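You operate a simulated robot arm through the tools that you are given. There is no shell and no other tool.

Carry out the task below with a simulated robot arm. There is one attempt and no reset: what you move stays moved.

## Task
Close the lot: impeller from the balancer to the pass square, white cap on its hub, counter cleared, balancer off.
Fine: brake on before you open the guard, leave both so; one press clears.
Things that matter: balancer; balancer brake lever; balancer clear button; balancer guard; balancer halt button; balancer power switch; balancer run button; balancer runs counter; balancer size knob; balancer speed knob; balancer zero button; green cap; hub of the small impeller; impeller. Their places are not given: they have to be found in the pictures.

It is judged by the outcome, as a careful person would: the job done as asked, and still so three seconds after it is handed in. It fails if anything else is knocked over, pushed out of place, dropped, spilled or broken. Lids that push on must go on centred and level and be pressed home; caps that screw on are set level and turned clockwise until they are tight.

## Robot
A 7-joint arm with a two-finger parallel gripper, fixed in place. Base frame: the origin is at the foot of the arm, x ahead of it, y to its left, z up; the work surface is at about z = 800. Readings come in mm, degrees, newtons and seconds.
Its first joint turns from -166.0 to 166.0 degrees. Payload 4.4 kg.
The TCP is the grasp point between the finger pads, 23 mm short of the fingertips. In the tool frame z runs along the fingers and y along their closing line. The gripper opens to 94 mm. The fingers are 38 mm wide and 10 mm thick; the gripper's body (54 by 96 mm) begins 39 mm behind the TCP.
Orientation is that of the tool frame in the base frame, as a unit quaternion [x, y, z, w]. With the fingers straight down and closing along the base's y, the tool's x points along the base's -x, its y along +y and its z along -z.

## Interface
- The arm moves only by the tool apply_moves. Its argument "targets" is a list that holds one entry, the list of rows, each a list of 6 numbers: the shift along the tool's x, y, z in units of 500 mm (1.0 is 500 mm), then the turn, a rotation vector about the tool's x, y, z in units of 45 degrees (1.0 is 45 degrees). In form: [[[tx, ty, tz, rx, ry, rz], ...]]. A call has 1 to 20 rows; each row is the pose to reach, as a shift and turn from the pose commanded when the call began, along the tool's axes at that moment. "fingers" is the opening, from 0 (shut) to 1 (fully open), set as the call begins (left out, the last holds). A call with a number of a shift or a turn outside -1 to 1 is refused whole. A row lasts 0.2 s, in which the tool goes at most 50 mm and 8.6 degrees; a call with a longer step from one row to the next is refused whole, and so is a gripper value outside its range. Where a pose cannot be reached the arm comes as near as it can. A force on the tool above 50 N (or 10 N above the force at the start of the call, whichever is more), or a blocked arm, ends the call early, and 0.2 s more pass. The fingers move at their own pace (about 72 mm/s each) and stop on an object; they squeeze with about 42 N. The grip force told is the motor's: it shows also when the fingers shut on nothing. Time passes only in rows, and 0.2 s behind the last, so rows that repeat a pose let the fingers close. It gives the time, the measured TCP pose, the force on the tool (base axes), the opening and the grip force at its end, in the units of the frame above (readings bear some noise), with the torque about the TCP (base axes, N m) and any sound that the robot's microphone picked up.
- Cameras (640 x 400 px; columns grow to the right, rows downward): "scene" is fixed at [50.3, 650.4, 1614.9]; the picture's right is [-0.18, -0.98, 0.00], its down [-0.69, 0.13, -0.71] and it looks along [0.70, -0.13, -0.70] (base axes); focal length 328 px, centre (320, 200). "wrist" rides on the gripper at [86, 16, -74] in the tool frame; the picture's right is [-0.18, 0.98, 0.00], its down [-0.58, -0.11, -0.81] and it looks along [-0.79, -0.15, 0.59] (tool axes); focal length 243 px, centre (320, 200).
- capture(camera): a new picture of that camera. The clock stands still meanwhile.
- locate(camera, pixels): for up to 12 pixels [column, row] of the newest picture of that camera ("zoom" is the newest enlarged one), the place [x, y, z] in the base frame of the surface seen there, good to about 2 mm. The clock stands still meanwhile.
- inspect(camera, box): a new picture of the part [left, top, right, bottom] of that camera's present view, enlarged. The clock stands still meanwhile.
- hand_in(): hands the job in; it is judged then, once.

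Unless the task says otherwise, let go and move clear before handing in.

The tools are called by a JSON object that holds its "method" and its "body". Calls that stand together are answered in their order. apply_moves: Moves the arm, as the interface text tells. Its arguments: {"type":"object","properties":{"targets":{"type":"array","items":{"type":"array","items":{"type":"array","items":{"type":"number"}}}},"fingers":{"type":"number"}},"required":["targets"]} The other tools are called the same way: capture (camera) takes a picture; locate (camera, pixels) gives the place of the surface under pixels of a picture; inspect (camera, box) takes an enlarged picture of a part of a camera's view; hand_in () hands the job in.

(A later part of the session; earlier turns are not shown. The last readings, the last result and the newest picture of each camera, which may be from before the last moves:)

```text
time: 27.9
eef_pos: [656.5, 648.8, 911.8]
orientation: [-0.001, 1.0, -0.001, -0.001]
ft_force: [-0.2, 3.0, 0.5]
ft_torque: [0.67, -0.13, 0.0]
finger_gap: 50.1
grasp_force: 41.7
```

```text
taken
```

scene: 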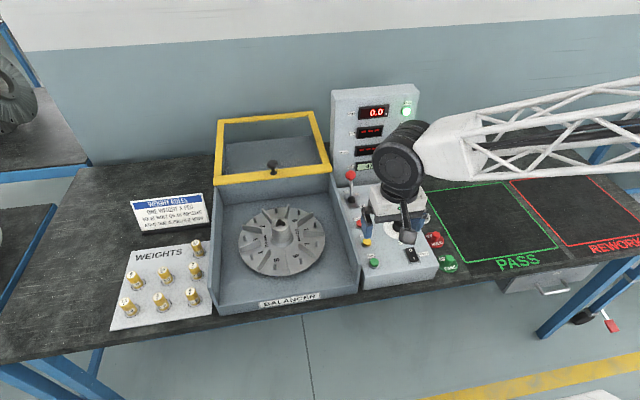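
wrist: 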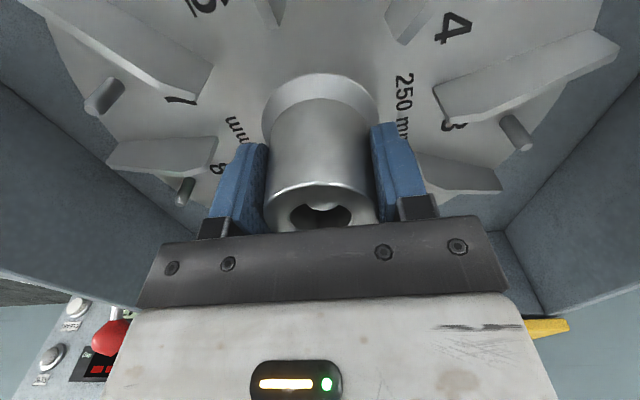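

The hub is gripped at 50.1 mm. I'll lift slowly by 60 mm and watch the force.

{"method": "apply_moves", "body": {"targets": [[[0, 0, -0.01, 0, 0, 0], [0, 0, -0.025, 0, 0, 0], [0, 0, -0.045, 0, 0, 0], [0, 0, -0.07, 0, 0, 0], [0, 0, -0.095, 0, 0, 0], [0, 0, -0.12, 0, 0, 0], [0, 0, -0.12, 0, 0, 0]]]}}

{"method": "inspect", "body": {"camera": "scene", "box": [200, 160, 360, 290]}}

{"method": "capture", "body": {"camera": "wrist"}}

```text
time: 29.5
eef_pos: [656.1, 649.2, 970.4]
orientation: [0.0, 1.0, -0.001, -0.001]
ft_force: [-0.3, -0.8, -4.9]
ft_torque: [-0.01, 0.04, -0.03]
finger_gap: 49.9
grasp_force: 41.8
```

```text
3.08 times, centred on (280, 225) of scene
```

zoom: 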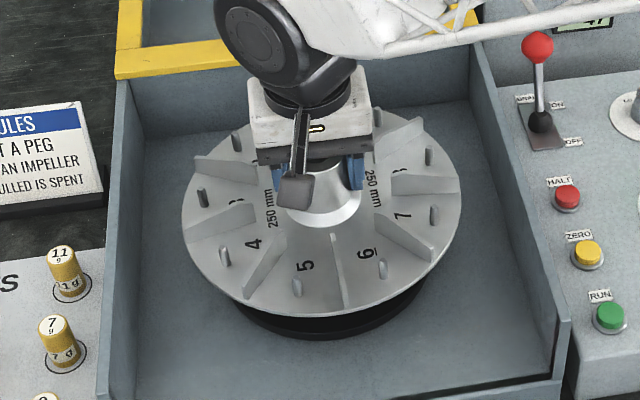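

```text
taken
```

wrist: 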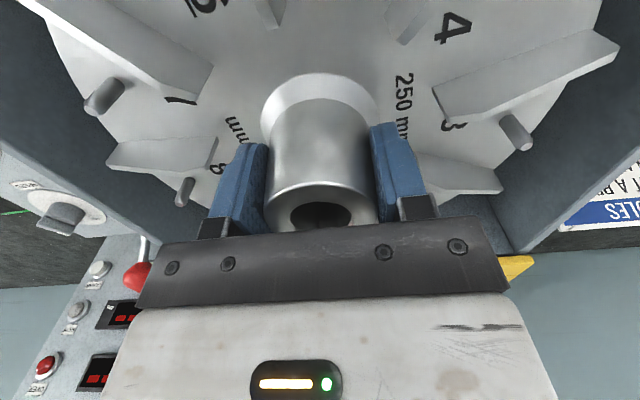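

The load is only about 5 N and the disc came off level and clear of the spindle. I'll lift to z≈1060 and carry it over the controls towards the pass square.

{"method": "apply_moves", "body": {"targets": [[[0, 0, -0.06, 0, 0, 0], [0, 0, -0.12, 0, 0, 0], [0, 0, -0.18, 0, 0, 0], [0, -0.03, -0.19, 0, 0, 0], [0, -0.09, -0.19, 0, 0, 0], [0, -0.16, -0.19, 0, 0, 0], [0, -0.23, -0.19, 0, 0, 0], [0, -0.3, -0.19, 0, 0, 0], [0, -0.37, -0.19, 0, 0, 0], [0, -0.44, -0.19, 0, 0, 0], [0, -0.51, -0.19, 0, 0, 0], [0, -0.58, -0.19, 0, 0, 0], [0, -0.65, -0.19, 0, 0, 0], [0, -0.72, -0.19, 0, 0, 0], [0, -0.79, -0.19, 0, 0, 0], [0, -0.85, -0.19, 0, 0, 0], [0, -0.9, -0.19, 0, 0, 0], [0, -0.94, -0.19, 0, 0, 0], [0, -0.96, -0.19, 0, 0, 0], [0, -0.96, -0.19, 0, 0, 0]]]}}

{"method": "capture", "body": {"camera": "scene"}}

```text
time: 33.7
eef_pos: [658.5, 167.6, 1065.9]
orientation: [0.0, 1.0, -0.002, -0.001]
ft_force: [0.3, 0.3, -5.2]
ft_torque: [0.02, 0.01, -0.01]
finger_gap: 50.3
grasp_force: 42.2
```

```text
taken
```

scene: 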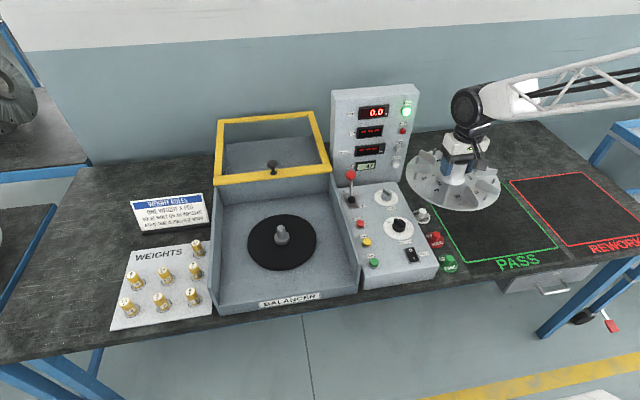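

The impeller hangs level. I'll carry it over the square's centre (679,−33) and lower it partway.

{"method": "apply_moves", "body": {"targets": [[[-0.01, -0.05, 0, 0, 0, 0], [-0.02, -0.11, 0, 0, 0, 0], [-0.03, -0.18, 0, 0, 0, 0], [-0.04, -0.25, 0, 0, 0, 0], [-0.041, -0.31, 0, 0, 0, 0], [-0.041, -0.36, 0, 0, 0, 0], [-0.041, -0.39, 0.03, 0, 0, 0], [-0.041, -0.401, 0.08, 0, 0, 0], [-0.041, -0.401, 0.14, 0, 0, 0], [-0.041, -0.401, 0.2, 0, 0, 0], [-0.041, -0.401, 0.26, 0, 0, 0], [-0.041, -0.401, 0.3, 0, 0, 0], [-0.041, -0.401, 0.34, 0, 0, 0], [-0.041, -0.401, 0.34, 0, 0, 0]]]}}

{"method": "capture", "body": {"camera": "scene"}}

{"method": "inspect", "body": {"camera": "scene", "box": [410, 150, 580, 285]}}

```text
time: 36.7
eef_pos: [677.7, -32.8, 897.8]
orientation: [0.0, 1.0, 0.0, -0.001]
ft_force: [-0.3, 0.4, -5.1]
ft_torque: [-0.01, 0.0, 0.02]
finger_gap: 50.2
grasp_force: 41.9
```

```text
taken
```

scene: 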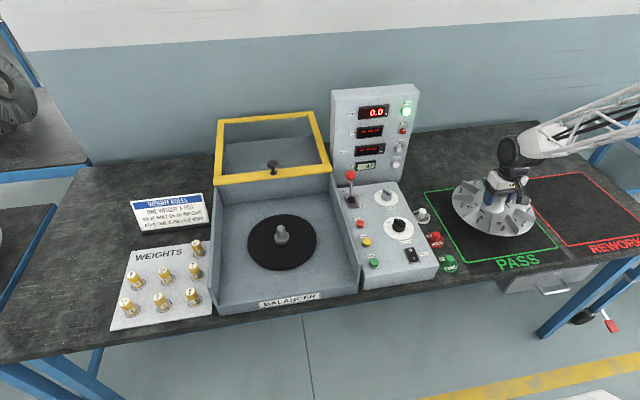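

```text
2.96 times, centred on (495, 218) of scene
```

zoom: 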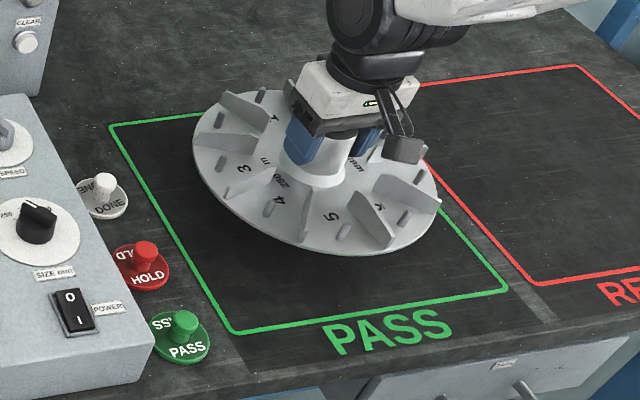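

It's centred over the PASS square. I'll lower it slowly until I feel the table.

{"method": "apply_moves", "body": {"targets": [[[0, 0, 0.02, 0, 0, 0], [0, 0, 0.04, 0, 0, 0], [0, 0, 0.056, 0, 0, 0], [0, 0, 0.068, 0, 0, 0], [0, 0, 0.076, 0, 0, 0], [0, 0, 0.08, 0, 0, 0], [0, 0, 0.08, 0, 0, 0]]]}}

{"method": "inspect", "body": {"camera": "scene", "box": [410, 150, 580, 285]}}

```text
time: 38.3
eef_pos: [677.7, -32.8, 857.7]
orientation: [0.0, 1.0, 0.0, -0.001]
ft_force: [-0.5, 0.2, -5.5]
ft_torque: [0.0, 0.03, 0.01]
finger_gap: 50.1
grasp_force: 41.7
```

```text
2.96 times, centred on (495, 218) of scene
```

zoom: 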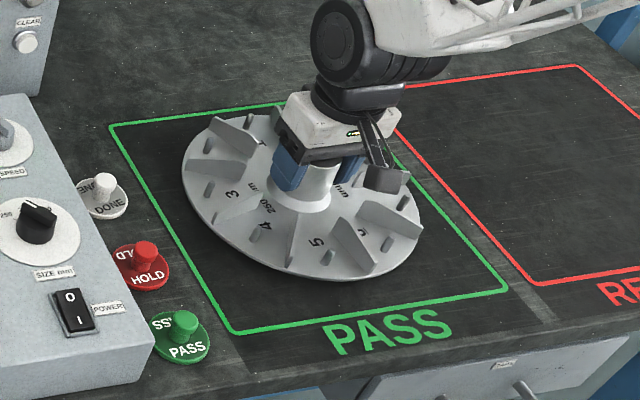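

{"method": "apply_moves", "body": {"targets": [[[0, 0, 0.003, 0, 0, 0], [0, 0, 0.006, 0, 0, 0], [0, 0, 0.009, 0, 0, 0], [0, 0, 0.012, 0, 0, 0], [0, 0, 0.012, 0, 0, 0]]]}}

```text
time: 39.5
eef_pos: [677.2, -31.1, 852.0]
orientation: [0.0, 1.0, -0.001, -0.001]
ft_force: [0.4, -0.3, -5.5]
ft_torque: [0.01, 0.05, 0.0]
finger_gap: 50.2
grasp_force: 41.4
```

The load is unchanged at −5.5 N, so there is no contact yet. I'll keep going in 1 mm steps.

{"method": "apply_moves", "body": {"targets": [[[0, 0, 0.002, 0, 0, 0], [0, 0, 0.004, 0, 0, 0], [0, 0, 0.006, 0, 0, 0], [0, 0, 0.008, 0, 0, 0], [0, 0, 0.01, 0, 0, 0], [0, 0, 0.01, 0, 0, 0]]]}}

{"method": "inspect", "body": {"camera": "scene", "box": [440, 160, 550, 250]}}

```text
time: 40.9
eef_pos: [677.6, -31.9, 846.8]
orientation: [0.0, 1.0, -0.001, -0.001]
ft_force: [-4.0, -1.4, 7.6]
ft_torque: [1.24, 0.92, 0.35]
finger_gap: 50.3
grasp_force: 42.1
```

```text
4.44 times, centred on (495, 205) of scene
```

zoom: 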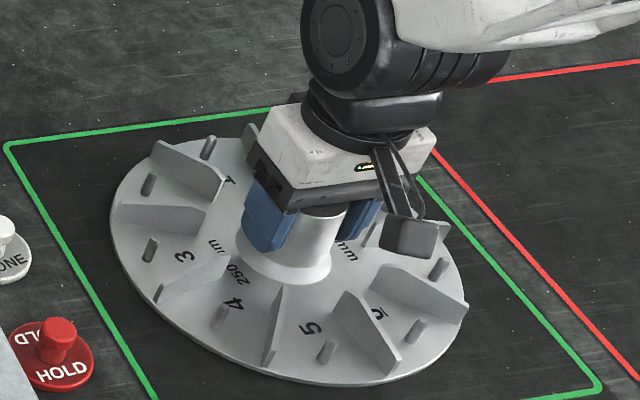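

The table now carries it (force +7.6 N, up from −5.5 N). I'll release and lift straight up.

{"method": "apply_moves", "body": {"targets": [[[0, 0, 0, 0, 0, 0], [0, 0, 0, 0, 0, 0], [0, 0, 0, 0, 0, 0]]], "fingers": 0.85}}

{"method": "capture", "body": {"camera": "wrist"}}

```text
time: 41.7
eef_pos: [677.1, -31.9, 846.9]
orientation: [0.0, 1.0, -0.001, -0.002]
ft_force: [0.5, 0.7, 0.3]
ft_torque: [0.05, -0.01, 0.0]
finger_gap: 80.0
grasp_force: 0.2
```

```text
taken
```

wrist: 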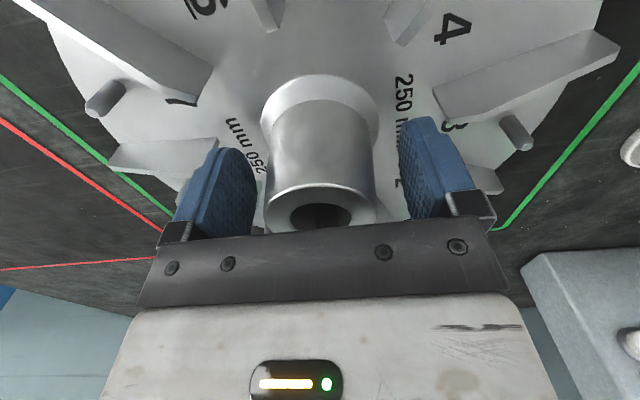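

The impeller stands free in the PASS square. I'll lift straight up, then turn the gripper 90° (camera towards −y) so that it fits beside the control box when I take the white cap.

{"method": "apply_moves", "body": {"targets": [[[0, 0, -0.06, 0, 0, 0], [0, 0, -0.14, 0, 0, 0], [0, 0, -0.22, 0, 0, 0], [0, 0.04, -0.28, 0, 0, 0], [0, 0.12, -0.28, 0, 0, -0.18], [0, 0.2, -0.28, 0, 0, -0.36], [0, 0.28, -0.28, 0, 0, -0.54], [-0.02, 0.36, -0.28, 0, 0, -0.72], [-0.04, 0.4, -0.28, 0, 0, -0.9], [-0.05, 0.42, -0.28, 0, 0, -1], [-0.05, 0.42, -0.28, 0, 0, -1]]]}}

{"method": "capture", "body": {"camera": "scene"}}

{"method": "inspect", "body": {"camera": "scene", "box": [430, 150, 560, 260]}}

```text
time: 44.1
eef_pos: [702.6, 179.6, 986.9]
orientation: [-0.384, 0.924, -0.001, -0.003]
ft_force: [0.3, -0.5, -0.3]
ft_torque: [0.03, -0.03, -0.02]
finger_gap: 79.7
grasp_force: 0.0
```

```text
taken
```

scene: 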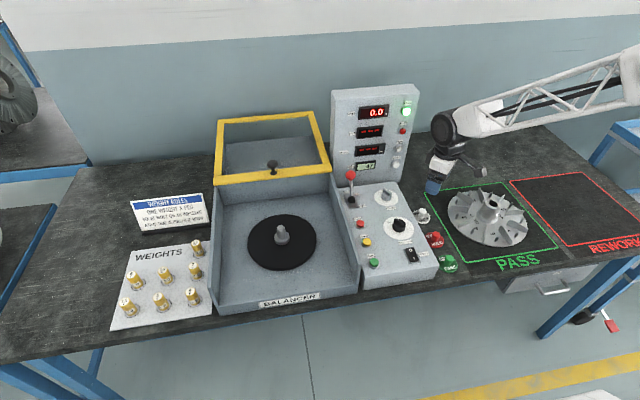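

```text
3.64 times, centred on (495, 205) of scene
```

zoom: 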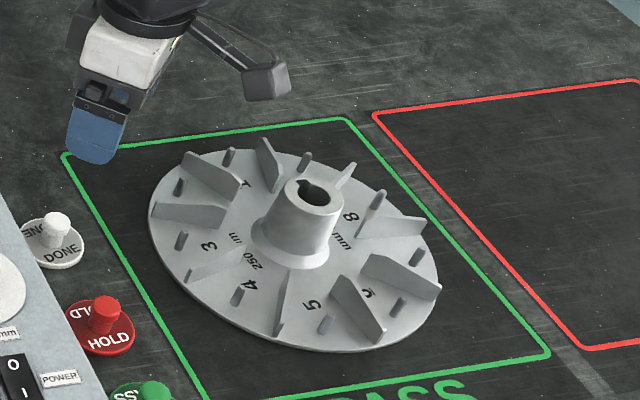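

The impeller sits within the lines. I'll locate the hub rim, the cap and the control box edge.

{"method": "locate", "body": {"camera": "zoom", "pixels": [[287, 195], [342, 200], [310, 215], [318, 179], [57, 220], [57, 240], [80, 250], [55, 267], [26, 230], [45, 250], [10, 220], [60, 300]]}}

{"method": "inspect", "body": {"camera": "scene", "box": [395, 195, 455, 235]}}

{"method": "locate", "body": {"camera": "zoom", "pixels": [[280, 140], [280, 180], [360, 230], [280, 285], [190, 220], [230, 150], [180, 190], [130, 180], [210, 260], [150, 270], [250, 120], [310, 140]]}}

{"method": "capture", "body": {"camera": "wrist"}}

```text
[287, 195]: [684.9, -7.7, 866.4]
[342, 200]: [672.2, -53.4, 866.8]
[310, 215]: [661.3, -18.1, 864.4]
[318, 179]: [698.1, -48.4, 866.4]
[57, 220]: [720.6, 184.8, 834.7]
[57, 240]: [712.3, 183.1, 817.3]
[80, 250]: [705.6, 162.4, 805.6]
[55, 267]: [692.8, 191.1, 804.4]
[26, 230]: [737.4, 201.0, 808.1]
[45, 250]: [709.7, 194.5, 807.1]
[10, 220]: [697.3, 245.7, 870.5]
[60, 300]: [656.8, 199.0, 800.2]
```

```text
10.00 times, centred on (425, 215) of scene
```

zoom: 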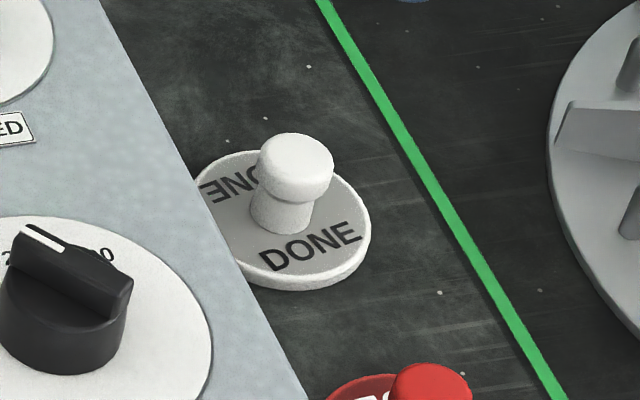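

```text
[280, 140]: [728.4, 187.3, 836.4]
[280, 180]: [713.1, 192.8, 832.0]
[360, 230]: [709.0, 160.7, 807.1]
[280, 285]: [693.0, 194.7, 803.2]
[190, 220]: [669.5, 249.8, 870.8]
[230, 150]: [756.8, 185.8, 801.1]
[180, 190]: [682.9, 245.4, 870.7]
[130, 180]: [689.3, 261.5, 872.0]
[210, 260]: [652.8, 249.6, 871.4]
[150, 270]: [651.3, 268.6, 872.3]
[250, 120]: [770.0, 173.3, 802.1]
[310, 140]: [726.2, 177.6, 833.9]
```

```text
taken
```

wrist: 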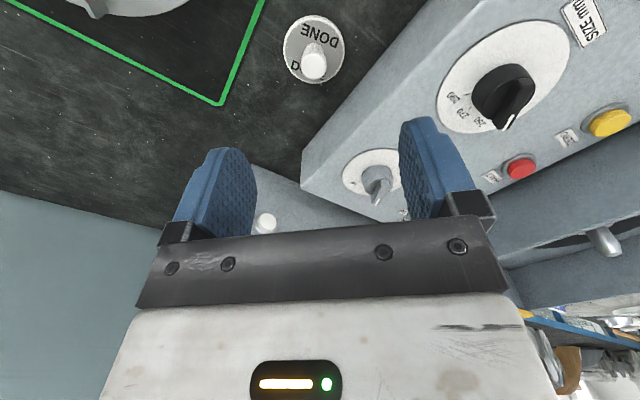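

The control box edge is at y≈245, and the cap stands clear of it at about (718,185). I'll enlarge the wrist view of the cap for a precise centre.

{"method": "inspect", "body": {"camera": "wrist", "box": [270, 5, 360, 95]}}

```text
4.44 times, centred on (315, 50) of wrist
```

zoom: 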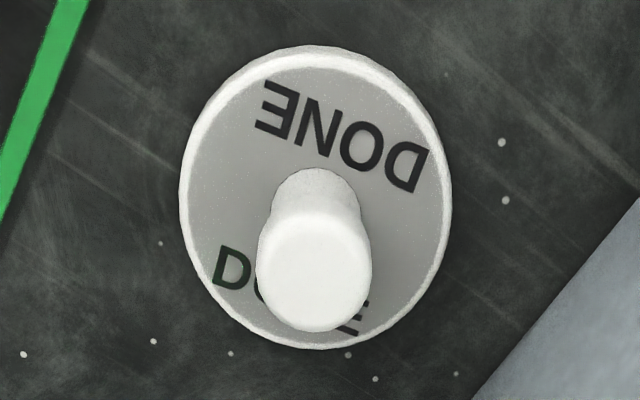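

{"method": "locate", "body": {"camera": "zoom", "pixels": [[186, 200], [444, 200], [315, 55], [315, 342], [220, 110], [415, 300], [410, 105], [220, 310], [315, 272], [262, 270], [368, 270], [315, 190]]}}

```text
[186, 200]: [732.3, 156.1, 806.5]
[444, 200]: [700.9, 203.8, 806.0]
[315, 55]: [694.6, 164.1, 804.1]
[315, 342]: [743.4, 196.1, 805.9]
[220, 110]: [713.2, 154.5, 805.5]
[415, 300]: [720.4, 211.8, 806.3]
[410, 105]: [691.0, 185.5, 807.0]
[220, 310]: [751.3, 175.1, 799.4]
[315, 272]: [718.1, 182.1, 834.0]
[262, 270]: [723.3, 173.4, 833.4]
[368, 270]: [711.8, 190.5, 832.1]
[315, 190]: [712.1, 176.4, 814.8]
```

The cap's disc is centred at about (717.5,182) and its knob top is at z≈834. I'll finish the 90° turn above it and lower to z≈900, with the fingers at about 45 mm.

{"method": "apply_moves", "body": {"targets": [[[-0.01, -0.007, 0, 0, 0, -0.18], [-0.02, -0.014, 0, 0, 0, -0.36], [-0.0245, -0.0177, 0.03, 0, 0, -0.54], [-0.0245, -0.0177, 0.07, 0, 0, -0.72], [-0.0245, -0.0177, 0.12, 0, 0, -0.9], [-0.0245, -0.0177, 0.17, 0, 0, -1], [-0.0245, -0.0177, 0.17, 0, 0, -1], [-0.0245, -0.0177, 0.17, 0, 0, -1]]], "fingers": 0.5}}

{"method": "capture", "body": {"camera": "wrist"}}

{"method": "inspect", "body": {"camera": "scene", "box": [380, 160, 480, 240]}}

```text
time: 45.9
eef_pos: [719.5, 179.8, 898.6]
orientation: [0.707, -0.707, 0.0, 0.002]
ft_force: [-0.2, 1.2, 0.2]
ft_torque: [0.01, -0.01, 0.0]
finger_gap: 47.1
grasp_force: 0.0
```

```text
taken
```

wrist: 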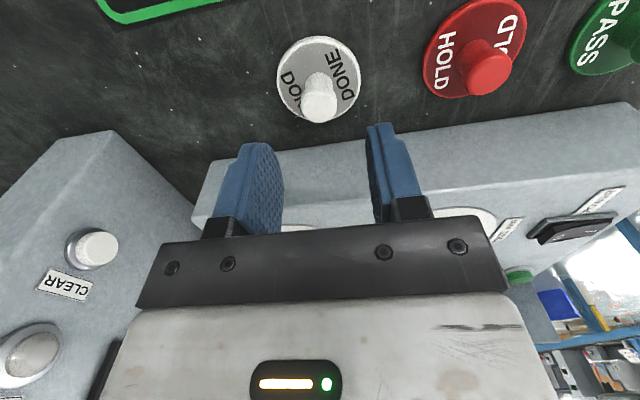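

```text
5.00 times, centred on (430, 200) of scene
```

zoom: 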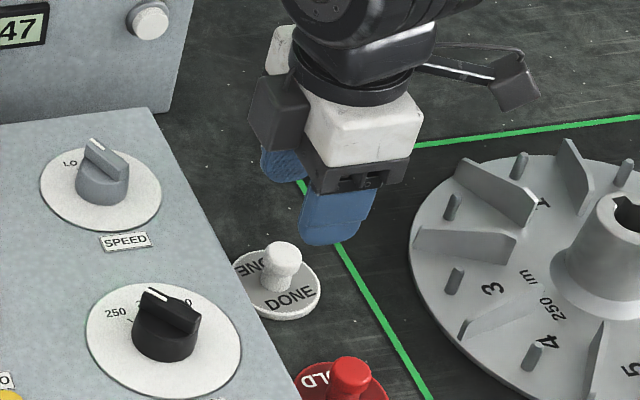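

I'm now right over the cap. I'll enlarge the wrist view to centre on the knob.

{"method": "inspect", "body": {"camera": "wrist", "box": [265, 25, 375, 135]}}

```text
3.64 times, centred on (320, 80) of wrist
```

zoom: 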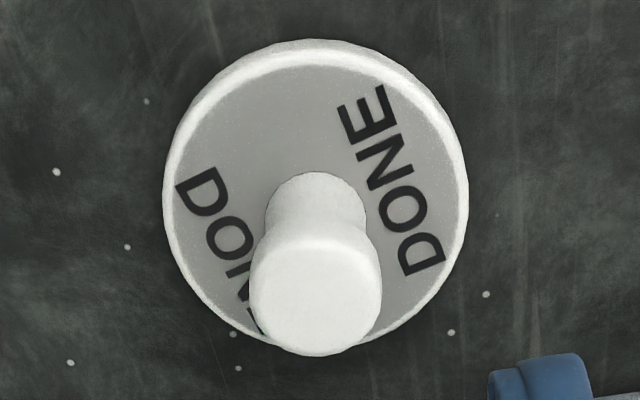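

{"method": "locate", "body": {"camera": "zoom", "pixels": [[170, 195], [460, 195], [316, 50], [255, 290], [376, 290], [316, 245], [316, 340], [316, 295], [200, 110], [430, 110], [200, 285], [430, 285]]}}

{"method": "locate", "body": {"camera": "wrist", "pixels": [[283, 190], [368, 165], [281, 175], [372, 180]]}}

```text
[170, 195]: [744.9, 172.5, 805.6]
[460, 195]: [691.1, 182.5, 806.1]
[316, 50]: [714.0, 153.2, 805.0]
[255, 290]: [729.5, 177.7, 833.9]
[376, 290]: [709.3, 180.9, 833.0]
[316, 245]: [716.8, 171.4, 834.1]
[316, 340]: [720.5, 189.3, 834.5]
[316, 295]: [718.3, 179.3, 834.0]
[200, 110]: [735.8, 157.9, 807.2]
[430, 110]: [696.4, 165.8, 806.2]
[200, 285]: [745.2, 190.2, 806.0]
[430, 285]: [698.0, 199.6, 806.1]
```

```text
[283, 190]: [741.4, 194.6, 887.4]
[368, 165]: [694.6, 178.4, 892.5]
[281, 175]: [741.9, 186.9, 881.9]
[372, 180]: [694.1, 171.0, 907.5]
```

The fingers are centred on x≈718 and the knob on (718.5,180.8). I'll lower to TCP z≈834.

{"method": "apply_moves", "body": {"targets": [[[-0.002, 0, 0.04, 0, 0, 0], [-0.002, 0, 0.08, 0, 0, 0], [-0.002, 0, 0.11, 0, 0, 0], [-0.002, 0, 0.13, 0, 0, 0], [-0.002, 0, 0.13, 0, 0, 0]]]}}

{"method": "capture", "body": {"camera": "wrist"}}

{"method": "inspect", "body": {"camera": "scene", "box": [380, 170, 480, 250]}}

```text
time: 47.1
eef_pos: [721.0, 180.4, 834.6]
orientation: [-0.707, 0.707, 0.0, 0.0]
ft_force: [-0.8, 0.6, 0.7]
ft_torque: [0.01, -0.03, -0.01]
finger_gap: 46.8
grasp_force: 0.1
```

```text
taken
```

wrist: 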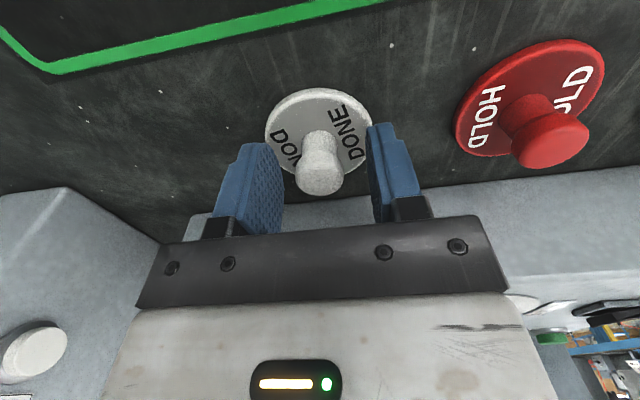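

```text
5.00 times, centred on (430, 210) of scene
```

zoom: 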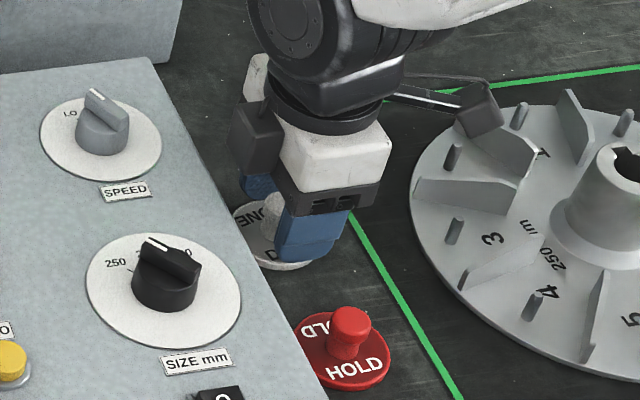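

The knob stands between the pads. I'll close on it.

{"method": "apply_moves", "body": {"targets": [[[0, 0, 0, 0, 0, 0], [0, 0, 0, 0, 0, 0], [0, 0, 0, 0, 0, 0]]], "fingers": 0}}

{"method": "apply_moves", "body": {"targets": [[[0, 0, -0.01, 0, 0, 0], [0, 0, -0.03, 0, 0, 0], [0, 0, -0.06, 0, 0, 0], [0, 0, -0.1, 0, 0, 0], [0, 0, -0.15, 0, 0, 0], [0, 0, -0.18, 0, 0, 0], [0, 0, -0.18, 0, 0, 0]]]}}

{"method": "capture", "body": {"camera": "wrist"}}

{"method": "inspect", "body": {"camera": "scene", "box": [390, 150, 490, 230]}}

```text
time: 47.9
eef_pos: [720.0, 182.3, 835.4]
orientation: [-0.707, 0.707, 0.0, -0.002]
ft_force: [-0.4, 1.0, 0.4]
ft_torque: [-0.01, -0.01, 0.0]
finger_gap: 21.5
grasp_force: 42.0
```

```text
time: 49.5
eef_pos: [719.6, 180.1, 926.7]
orientation: [-0.707, 0.707, 0.001, -0.001]
ft_force: [0.4, 0.3, -0.3]
ft_torque: [-0.01, -0.01, -0.03]
finger_gap: 21.7
grasp_force: 41.8
```

```text
taken
```

wrist: 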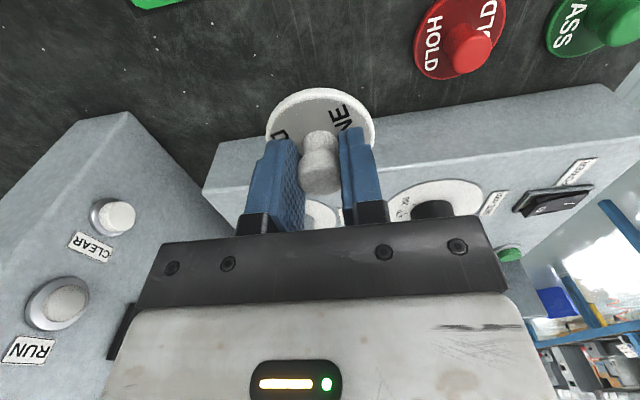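

```text
5.00 times, centred on (440, 190) of scene
```

zoom: 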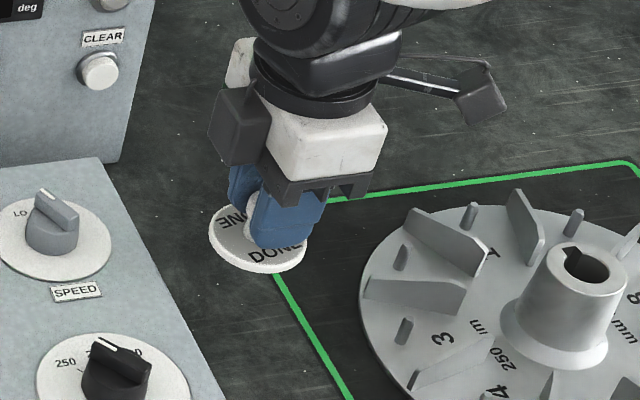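

The cap is held level at 21.6 mm. I'll carry it above the hub (about (679,−32)) at z≈960 and measure from there.

{"method": "apply_moves", "body": {"targets": [[[0.03, 0.006, -0.03, 0, 0, 0], [0.09, 0.018, -0.05, 0, 0, 0], [0.16, 0.03, -0.066, 0, 0, 0], [0.23, 0.045, -0.066, 0, 0, 0], [0.3, 0.06, -0.066, 0, 0, 0], [0.36, 0.07, -0.066, 0, 0, 0], [0.4, 0.08, -0.066, 0, 0, 0], [0.426, 0.081, -0.066, 0, 0, 0], [0.426, 0.081, -0.066, 0, 0, 0], [0.426, 0.081, -0.066, 0, 0, 0]]]}}

{"method": "capture", "body": {"camera": "wrist"}}

{"method": "inspect", "body": {"camera": "scene", "box": [430, 140, 550, 240]}}

```text
time: 51.7
eef_pos: [677.6, -32.9, 956.9]
orientation: [-0.707, 0.707, 0.0, -0.001]
ft_force: [-0.3, -0.3, 0.7]
ft_torque: [0.04, 0.0, -0.01]
finger_gap: 21.7
grasp_force: 42.3
```

```text
taken
```

wrist: 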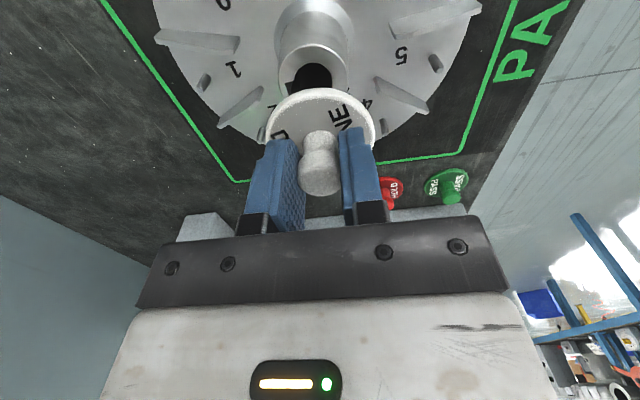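

```text
4.00 times, centred on (490, 190) of scene
```

zoom: 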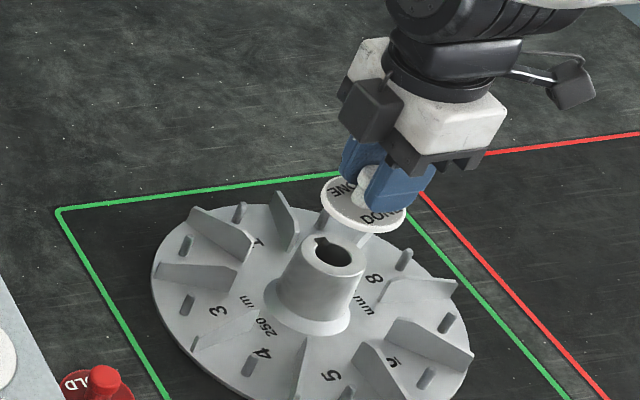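

I'll measure the hub's rim and the cap's rim in both views.

{"method": "locate", "body": {"camera": "zoom", "pixels": [[304, 248], [363, 258], [330, 275], [338, 236], [312, 239], [350, 274], [325, 188], [400, 222], [350, 222], [336, 212]]}}

{"method": "inspect", "body": {"camera": "wrist", "box": [250, 20, 390, 150]}}

```text
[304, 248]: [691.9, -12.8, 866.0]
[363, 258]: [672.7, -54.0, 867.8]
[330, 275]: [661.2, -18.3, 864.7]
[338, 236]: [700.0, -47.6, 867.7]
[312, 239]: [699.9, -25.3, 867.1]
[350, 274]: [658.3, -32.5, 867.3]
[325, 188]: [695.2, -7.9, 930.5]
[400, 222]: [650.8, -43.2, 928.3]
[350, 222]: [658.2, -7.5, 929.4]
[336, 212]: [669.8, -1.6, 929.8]
```

```text
3.08 times, centred on (320, 85) of wrist
```

zoom: 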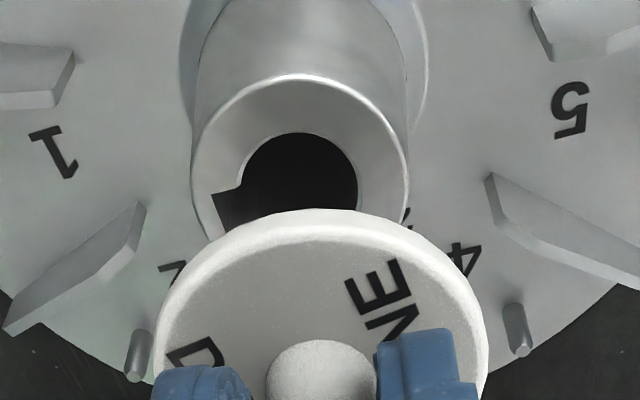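

{"method": "locate", "body": {"camera": "zoom", "pixels": [[200, 170], [402, 170], [300, 82], [230, 110], [370, 105], [196, 210], [180, 285], [470, 285], [318, 222], [220, 240], [420, 240], [318, 360]]}}

```text
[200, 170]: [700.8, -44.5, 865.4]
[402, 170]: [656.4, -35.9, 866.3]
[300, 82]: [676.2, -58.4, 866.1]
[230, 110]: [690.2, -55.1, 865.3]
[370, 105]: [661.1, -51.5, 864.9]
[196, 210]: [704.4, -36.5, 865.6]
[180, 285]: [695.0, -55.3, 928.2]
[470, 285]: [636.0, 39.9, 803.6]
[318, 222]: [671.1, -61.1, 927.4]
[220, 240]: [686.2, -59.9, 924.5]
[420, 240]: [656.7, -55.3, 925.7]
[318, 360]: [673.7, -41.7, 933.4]
```

Both cameras agree that the hub sits about (+3.6,−1.9) mm from the cap's centre. I'll correct that and lower to just above the hub.

{"method": "apply_moves", "body": {"targets": [[[0.004, -0.007, 0.0, 0, 0, 0], [0.004, -0.007, 0.03, 0, 0, 0], [0.004, -0.007, 0.06, 0, 0, 0], [0.004, -0.007, 0.08, 0, 0, 0], [0.004, -0.007, 0.084, 0, 0, 0], [0.004, -0.007, 0.084, 0, 0, 0]]]}}

{"method": "inspect", "body": {"camera": "wrist", "box": [250, 20, 390, 150]}}

{"method": "inspect", "body": {"camera": "scene", "box": [460, 170, 530, 230]}}

```text
time: 53.1
eef_pos: [680.3, -35.8, 918.6]
orientation: [-0.707, 0.707, 0.001, -0.001]
ft_force: [0.0, 0.2, -0.6]
ft_torque: [-0.03, 0.03, 0.02]
finger_gap: 21.7
grasp_force: 41.9
```

```text
3.08 times, centred on (320, 85) of wrist
```

zoom: 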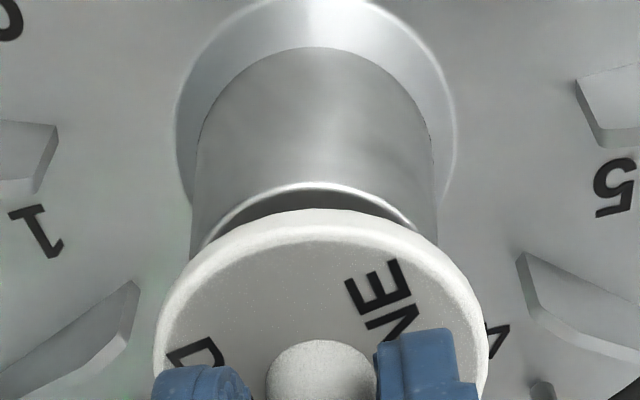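

```text
6.67 times, centred on (495, 200) of scene
```

zoom: 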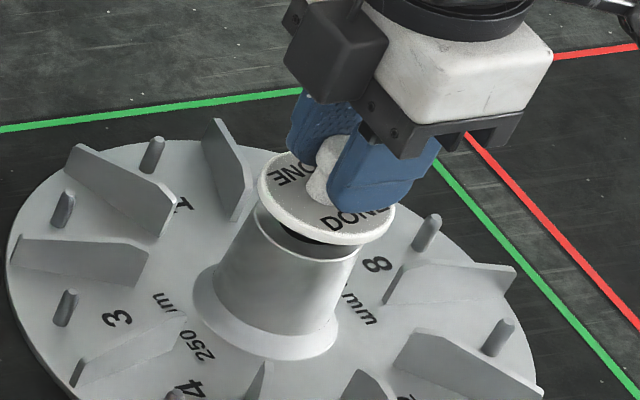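

The cap is about 15 mm above the hub now. I'll check the centring once more.

{"method": "locate", "body": {"camera": "zoom", "pixels": [[247, 222], [300, 259], [345, 260], [265, 245], [258, 210], [356, 250], [262, 180], [300, 226], [345, 242], [385, 230], [270, 205], [268, 164]]}}

{"method": "inspect", "body": {"camera": "wrist", "box": [250, 20, 390, 150]}}

{"method": "locate", "body": {"camera": "zoom", "pixels": [[220, 222], [318, 186], [400, 208], [260, 197], [370, 192], [410, 220], [180, 285], [318, 222], [220, 240], [420, 240], [462, 285], [318, 215]]}}

```text
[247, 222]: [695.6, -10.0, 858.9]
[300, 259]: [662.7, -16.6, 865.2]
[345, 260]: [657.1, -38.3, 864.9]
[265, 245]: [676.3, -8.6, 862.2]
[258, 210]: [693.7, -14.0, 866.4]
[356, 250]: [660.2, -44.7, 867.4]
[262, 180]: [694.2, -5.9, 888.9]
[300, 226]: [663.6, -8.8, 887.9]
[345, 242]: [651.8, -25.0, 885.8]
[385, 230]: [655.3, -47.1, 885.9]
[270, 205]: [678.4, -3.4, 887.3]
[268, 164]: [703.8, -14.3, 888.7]
```

```text
3.08 times, centred on (320, 85) of wrist
```

zoom: 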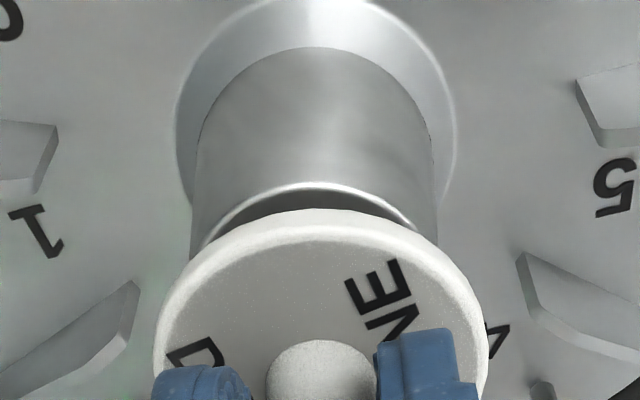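

```text
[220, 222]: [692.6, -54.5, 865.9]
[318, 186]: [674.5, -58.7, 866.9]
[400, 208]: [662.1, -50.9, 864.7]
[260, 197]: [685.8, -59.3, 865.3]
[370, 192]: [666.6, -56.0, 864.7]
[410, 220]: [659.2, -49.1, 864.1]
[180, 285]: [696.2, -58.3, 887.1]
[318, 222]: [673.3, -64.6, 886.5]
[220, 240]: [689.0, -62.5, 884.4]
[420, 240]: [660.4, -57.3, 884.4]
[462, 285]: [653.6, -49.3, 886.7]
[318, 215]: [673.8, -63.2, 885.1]
```

The cap and hub centres now agree within about 1 mm. I'll lower in small steps and press.

{"method": "apply_moves", "body": {"targets": [[[0, 0, 0.01, 0, 0, 0], [0, 0, 0.018, 0, 0, 0], [0, 0, 0.022, 0, 0, 0], [0, 0, 0.026, 0, 0, 0], [0, 0, 0.029, 0, 0, 0], [0, 0, 0.032, 0, 0, 0], [0, 0, 0.035, 0, 0, 0], [0, 0, 0.035, 0, 0, 0]]]}}

{"method": "inspect", "body": {"camera": "scene", "box": [460, 170, 530, 230]}}

```text
time: 54.9
eef_pos: [681.3, -34.1, 900.2]
orientation: [-0.707, 0.708, -0.001, -0.001]
ft_force: [-2.9, 6.4, 30.2]
ft_torque: [0.16, 0.04, 0.0]
finger_gap: 21.6
grasp_force: 41.9
```

```text
6.67 times, centred on (495, 200) of scene
```

zoom: 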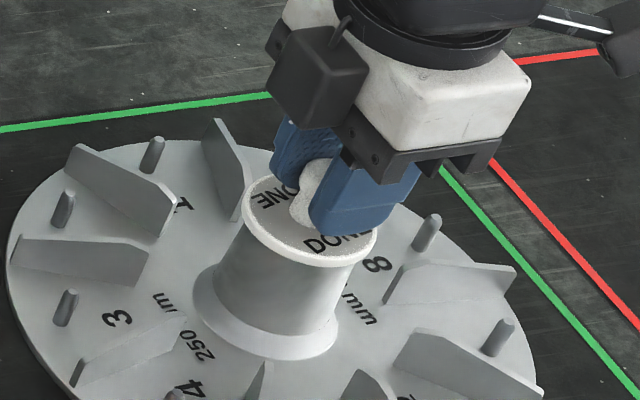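

The push is at 30 N and the cap lies level on the hub's top. I'll press a little more to see whether it seats deeper.

{"method": "apply_moves", "body": {"targets": [[[0, 0, 0.001, 0, 0, 0], [0, 0, 0.002, 0, 0, 0], [0, 0, 0.003, 0, 0, 0], [0, 0, 0.004, 0, 0, 0], [0, 0, 0.004, 0, 0, 0]]]}}

{"method": "inspect", "body": {"camera": "wrist", "box": [250, 20, 390, 150]}}

```text
time: 56.1
eef_pos: [681.6, -34.3, 897.9]
orientation: [0.708, -0.707, 0.0, 0.002]
ft_force: [11.7, 0.3, 30.9]
ft_torque: [0.0, -0.09, -0.02]
finger_gap: 21.4
grasp_force: 41.8
```

```text
3.08 times, centred on (320, 85) of wrist
```

zoom: 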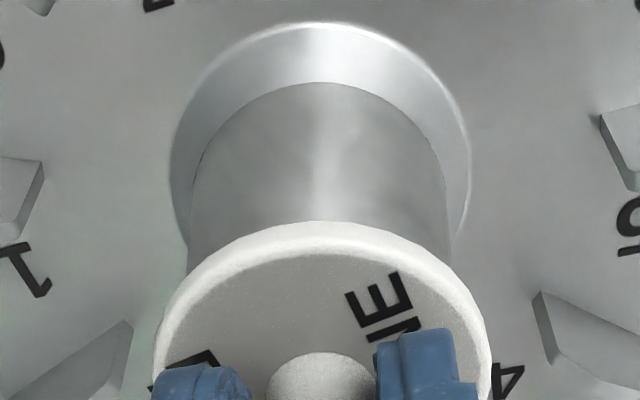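

TCP went down 2.3 mm at the same force, so either the cap is moving down onto the hub or the fingers are slipping on the knob. I'll check the cap's height.

{"method": "inspect", "body": {"camera": "scene", "box": [470, 180, 525, 225]}}

{"method": "locate", "body": {"camera": "zoom", "pixels": [[230, 190], [230, 215], [240, 230], [250, 240], [300, 265], [330, 275], [335, 285], [210, 170], [290, 225], [310, 285], [400, 240], [215, 200]]}}

```text
8.89 times, centred on (498, 202) of scene
```

zoom: 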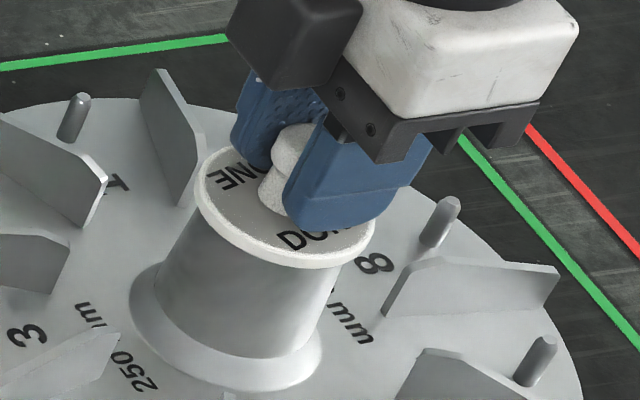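

```text
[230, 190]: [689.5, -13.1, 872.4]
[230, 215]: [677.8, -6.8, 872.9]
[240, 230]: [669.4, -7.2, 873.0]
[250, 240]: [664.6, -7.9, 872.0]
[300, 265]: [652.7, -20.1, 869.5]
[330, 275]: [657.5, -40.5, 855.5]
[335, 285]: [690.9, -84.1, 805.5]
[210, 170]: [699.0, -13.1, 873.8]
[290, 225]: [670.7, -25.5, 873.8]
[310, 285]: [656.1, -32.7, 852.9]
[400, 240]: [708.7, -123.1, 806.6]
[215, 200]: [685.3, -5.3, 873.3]
```

The cap's rim is at z≈873, on a hub top of 866.5, so it's down, and the fingertips are now almost on the cap's disc. I'll press a bit more so the tips push straight on the disc.

{"method": "apply_moves", "body": {"targets": [[[0, 0, 0.001, 0, 0, 0], [0, 0, 0.002, 0, 0, 0], [0, 0, 0.003, 0, 0, 0], [0, 0, 0.004, 0, 0, 0], [0, 0, 0.005, 0, 0, 0], [0, 0, 0.006, 0, 0, 0], [0, 0, 0.007, 0, 0, 0]]]}}

{"method": "inspect", "body": {"camera": "scene", "box": [470, 180, 525, 225]}}

{"method": "locate", "body": {"camera": "zoom", "pixels": [[230, 190], [230, 215], [240, 230], [250, 240], [300, 260], [210, 170], [290, 225], [355, 225]]}}

```text
time: 57.7
eef_pos: [681.0, -34.9, 893.5]
orientation: [-0.707, 0.707, 0.0, -0.001]
ft_force: [-6.9, -13.4, 37.1]
ft_torque: [-0.09, 0.02, -0.03]
finger_gap: 21.3
grasp_force: 42.2
```

```text
8.89 times, centred on (498, 202) of scene
```

zoom: 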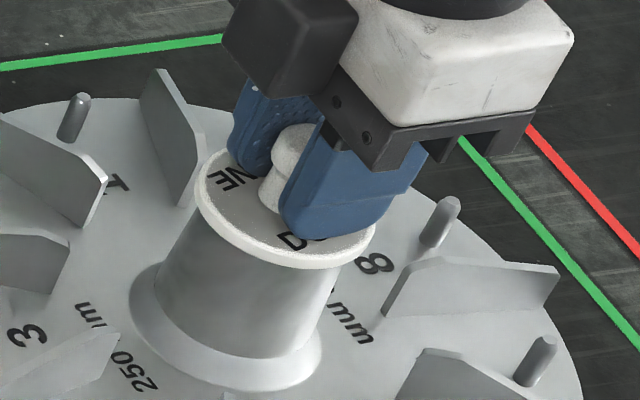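

```text
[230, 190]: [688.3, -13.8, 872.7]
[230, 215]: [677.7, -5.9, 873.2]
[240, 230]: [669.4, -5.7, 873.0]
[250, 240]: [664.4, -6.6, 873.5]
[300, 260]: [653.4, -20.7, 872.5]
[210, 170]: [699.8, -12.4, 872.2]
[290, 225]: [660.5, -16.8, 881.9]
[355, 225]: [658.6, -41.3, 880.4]
```

The cap hasn't moved (rim still at z≈873) and the force is 37 N. I'll give one last firm press up to the limit, then let go.

{"method": "apply_moves", "body": {"targets": [[[0, 0, 0.001, 0, 0, 0], [0, 0, 0.002, 0, 0, 0], [0, 0, 0.003, 0, 0, 0], [0, 0, 0.004, 0, 0, 0], [0, 0, 0.005, 0, 0, 0]]]}}

```text
time: 58.5
eef_pos: [682.0, -34.2, 894.2]
orientation: [0.708, -0.706, 0.0, 0.001]
ft_force: [-1.2, 0.2, 2.7]
ft_torque: [0.09, -0.03, 0.03]
finger_gap: 21.4
grasp_force: 42.0
stopped in row 4: the force on the tool passed its limit at 52 N (the readings are from after the stop); the commanded pose is now the measured one
```

The press reached 52 N with the cap firm against the hub. I'll open the fingers and lift off.

{"method": "apply_moves", "body": {"targets": [[[0, 0, 0, 0, 0, 0], [0, 0, 0, 0, 0, 0], [0, 0, -0.01, 0, 0, 0], [0, 0, -0.06, 0, 0, 0], [0, 0, -0.14, 0, 0, 0], [0, 0, -0.22, 0, 0, 0], [0.04, 0, -0.3, 0, 0, 0], [0.04, 0, -0.3, 0, 0, 0]]], "fingers": 0.5}}

{"method": "inspect", "body": {"camera": "wrist", "box": [240, 0, 400, 100]}}

{"method": "inspect", "body": {"camera": "scene", "box": [470, 180, 525, 225]}}

{"method": "locate", "body": {"camera": "zoom", "pixels": [[200, 185], [230, 225], [290, 262], [350, 250], [372, 225], [285, 165], [330, 195], [240, 160], [310, 190]]}}

```text
time: 60.4
eef_pos: [685.3, -55.4, 1043.8]
orientation: [-0.707, 0.707, -0.001, -0.001]
ft_force: [0.2, 0.6, 0.0]
ft_torque: [-0.01, 0.02, 0.02]
finger_gap: 47.0
grasp_force: 0.1
```

```text
4.00 times, centred on (320, 50) of wrist
```

zoom: 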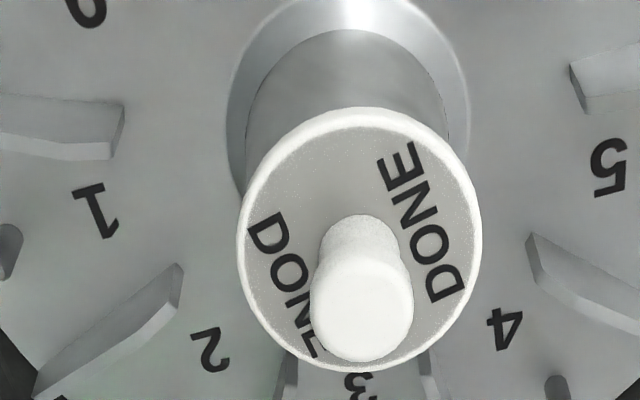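

```text
8.89 times, centred on (498, 202) of scene
```

zoom: 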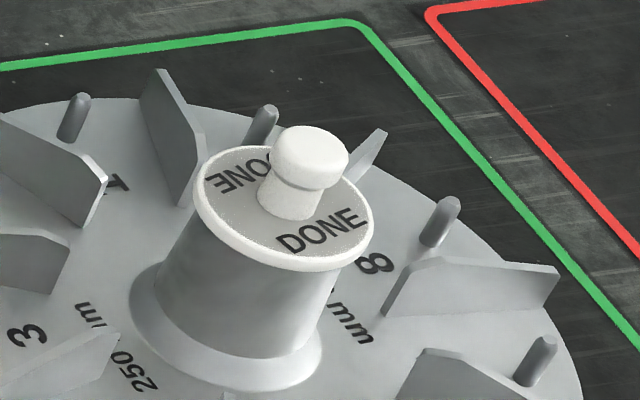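

```text
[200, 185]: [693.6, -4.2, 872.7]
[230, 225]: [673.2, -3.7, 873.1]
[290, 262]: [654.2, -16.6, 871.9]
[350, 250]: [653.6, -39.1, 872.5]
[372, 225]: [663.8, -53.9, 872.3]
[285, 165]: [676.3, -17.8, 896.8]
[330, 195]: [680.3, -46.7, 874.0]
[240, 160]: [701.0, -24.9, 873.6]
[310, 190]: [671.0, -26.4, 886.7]
```

The cap sits level on the hub (rim z 872–873 all round). I'll check its centring more closely from this viewpoint.

{"method": "inspect", "body": {"camera": "wrist", "box": [290, 0, 370, 100]}}

```text
4.00 times, centred on (330, 50) of wrist
```

zoom: 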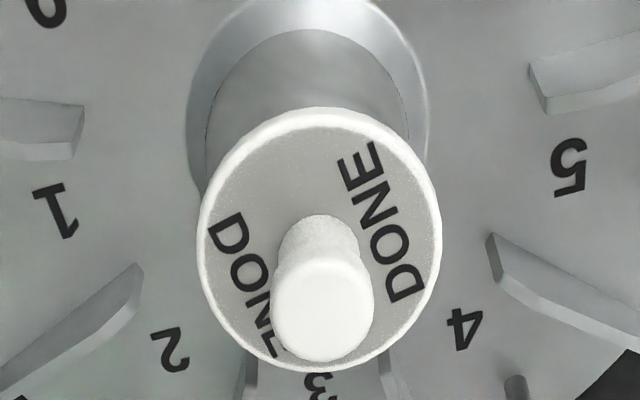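

{"method": "locate", "body": {"camera": "zoom", "pixels": [[202, 230], [437, 230], [320, 113], [320, 366], [240, 150], [400, 150], [240, 325], [400, 325], [188, 130], [427, 130], [207, 150], [405, 110]]}}

```text
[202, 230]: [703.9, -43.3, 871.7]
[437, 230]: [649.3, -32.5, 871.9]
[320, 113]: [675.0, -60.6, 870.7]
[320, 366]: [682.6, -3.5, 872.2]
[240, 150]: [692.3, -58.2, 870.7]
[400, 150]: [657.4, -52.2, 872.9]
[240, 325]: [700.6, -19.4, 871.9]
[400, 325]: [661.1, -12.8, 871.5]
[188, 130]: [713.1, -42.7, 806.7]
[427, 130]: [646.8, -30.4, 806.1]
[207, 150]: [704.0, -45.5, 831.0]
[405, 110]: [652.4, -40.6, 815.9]
```

The views disagree by 1–2 mm on centring, and the rim is a full cap thickness (about 6 mm) above the hub top. I'm not certain it has seated, so I'll take the knob again and test with a gentle lift.

{"method": "apply_moves", "body": {"targets": [[[-0.043, 0.006, 0.04, 0, 0, 0], [-0.043, 0.01, 0.12, 0, 0, 0], [-0.043, 0.01, 0.2, 0, 0, 0], [-0.043, 0.01, 0.228, 0, 0, 0], [-0.043, 0.01, 0.228, 0, 0, 0], [-0.043, 0.01, 0.228, 0, 0, 0]]]}}

{"method": "capture", "body": {"camera": "wrist"}}

{"method": "locate", "body": {"camera": "wrist", "pixels": [[283, 190], [368, 165], [281, 175], [372, 180]]}}

{"method": "inspect", "body": {"camera": "wrist", "box": [260, 60, 380, 180]}}

```text
time: 61.8
eef_pos: [677.4, -33.7, 928.3]
orientation: [-0.707, 0.707, 0.0, -0.001]
ft_force: [-0.5, 0.7, 0.2]
ft_torque: [-0.02, 0.0, -0.01]
finger_gap: 46.8
grasp_force: 0.2
```

```text
taken
```

wrist: 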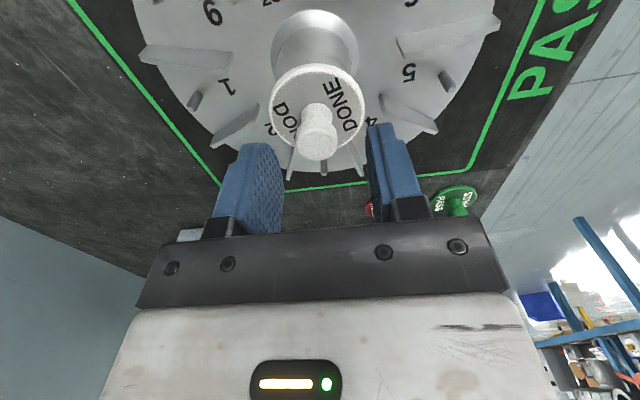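

```text
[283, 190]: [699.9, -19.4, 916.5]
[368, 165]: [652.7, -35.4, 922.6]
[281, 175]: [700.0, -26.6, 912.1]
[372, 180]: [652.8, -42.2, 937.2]
```

```text
3.33 times, centred on (320, 120) of wrist
```

zoom: 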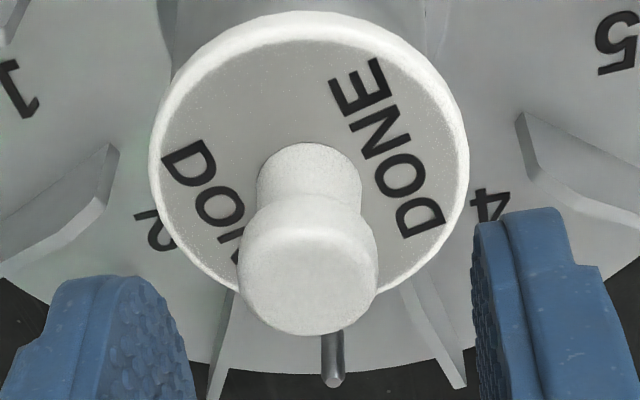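

{"method": "locate", "body": {"camera": "zoom", "pixels": [[248, 275], [372, 275], [308, 225], [308, 325], [308, 275], [155, 165], [463, 165], [308, 25]]}}

```text
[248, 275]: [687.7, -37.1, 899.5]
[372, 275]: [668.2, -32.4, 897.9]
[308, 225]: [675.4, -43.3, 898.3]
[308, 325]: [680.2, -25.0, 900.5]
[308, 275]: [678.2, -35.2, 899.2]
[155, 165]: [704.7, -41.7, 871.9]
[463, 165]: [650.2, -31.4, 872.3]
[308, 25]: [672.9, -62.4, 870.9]
```

The knob's top is centred at (678,−34.5,899). I'll lower around it, grip, and lift 3 mm.

{"method": "apply_moves", "body": {"targets": [[[0.001, -0.003, 0.02, 0, 0, 0], [0.001, -0.003, 0.04, 0, 0, 0], [0.001, -0.003, 0.056, 0, 0, 0], [0.001, -0.003, 0.056, 0, 0, 0]]]}}

{"method": "apply_moves", "body": {"targets": [[[0, 0, 0, 0, 0, 0], [0, 0, 0, 0, 0, 0], [0, 0, 0, 0, 0, 0]]], "fingers": 0}}

{"method": "apply_moves", "body": {"targets": [[[0, 0, -0.002, 0, 0, 0], [0, 0, -0.004, 0, 0, 0], [0, 0, -0.006, 0, 0, 0], [0, 0, -0.008, 0, 0, 0], [0, 0, -0.008, 0, 0, 0]]]}}

{"method": "inspect", "body": {"camera": "scene", "box": [470, 180, 525, 225]}}

```text
time: 62.8
eef_pos: [679.4, -33.0, 902.9]
orientation: [-0.707, 0.707, 0.0, -0.001]
ft_force: [0.3, 0.6, 0.1]
ft_torque: [-0.01, -0.03, -0.01]
finger_gap: 47.1
grasp_force: 0.1
```

```text
time: 63.5
eef_pos: [678.5, -32.5, 902.4]
orientation: [0.707, -0.707, 0.0, 0.001]
ft_force: [0.0, 0.6, 0.7]
ft_torque: [0.01, -0.01, -0.01]
finger_gap: 21.7
grasp_force: 41.7
```

```text
time: 64.8
eef_pos: [678.2, -32.8, 906.5]
orientation: [0.707, -0.707, 0.0, 0.0]
ft_force: [-0.3, 0.1, -0.5]
ft_torque: [0.01, -0.01, 0.0]
finger_gap: 21.4
grasp_force: 42.0
```

```text
8.89 times, centred on (498, 202) of scene
```

zoom: 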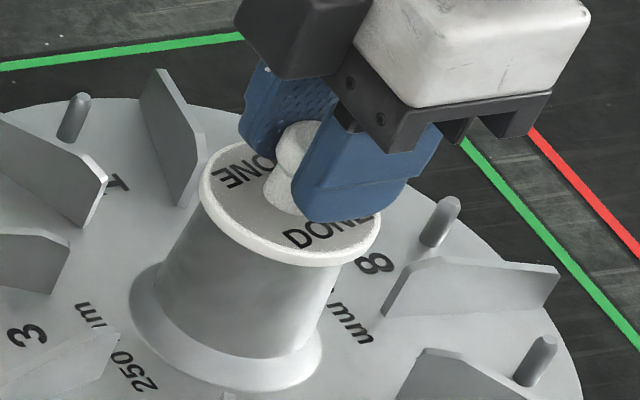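

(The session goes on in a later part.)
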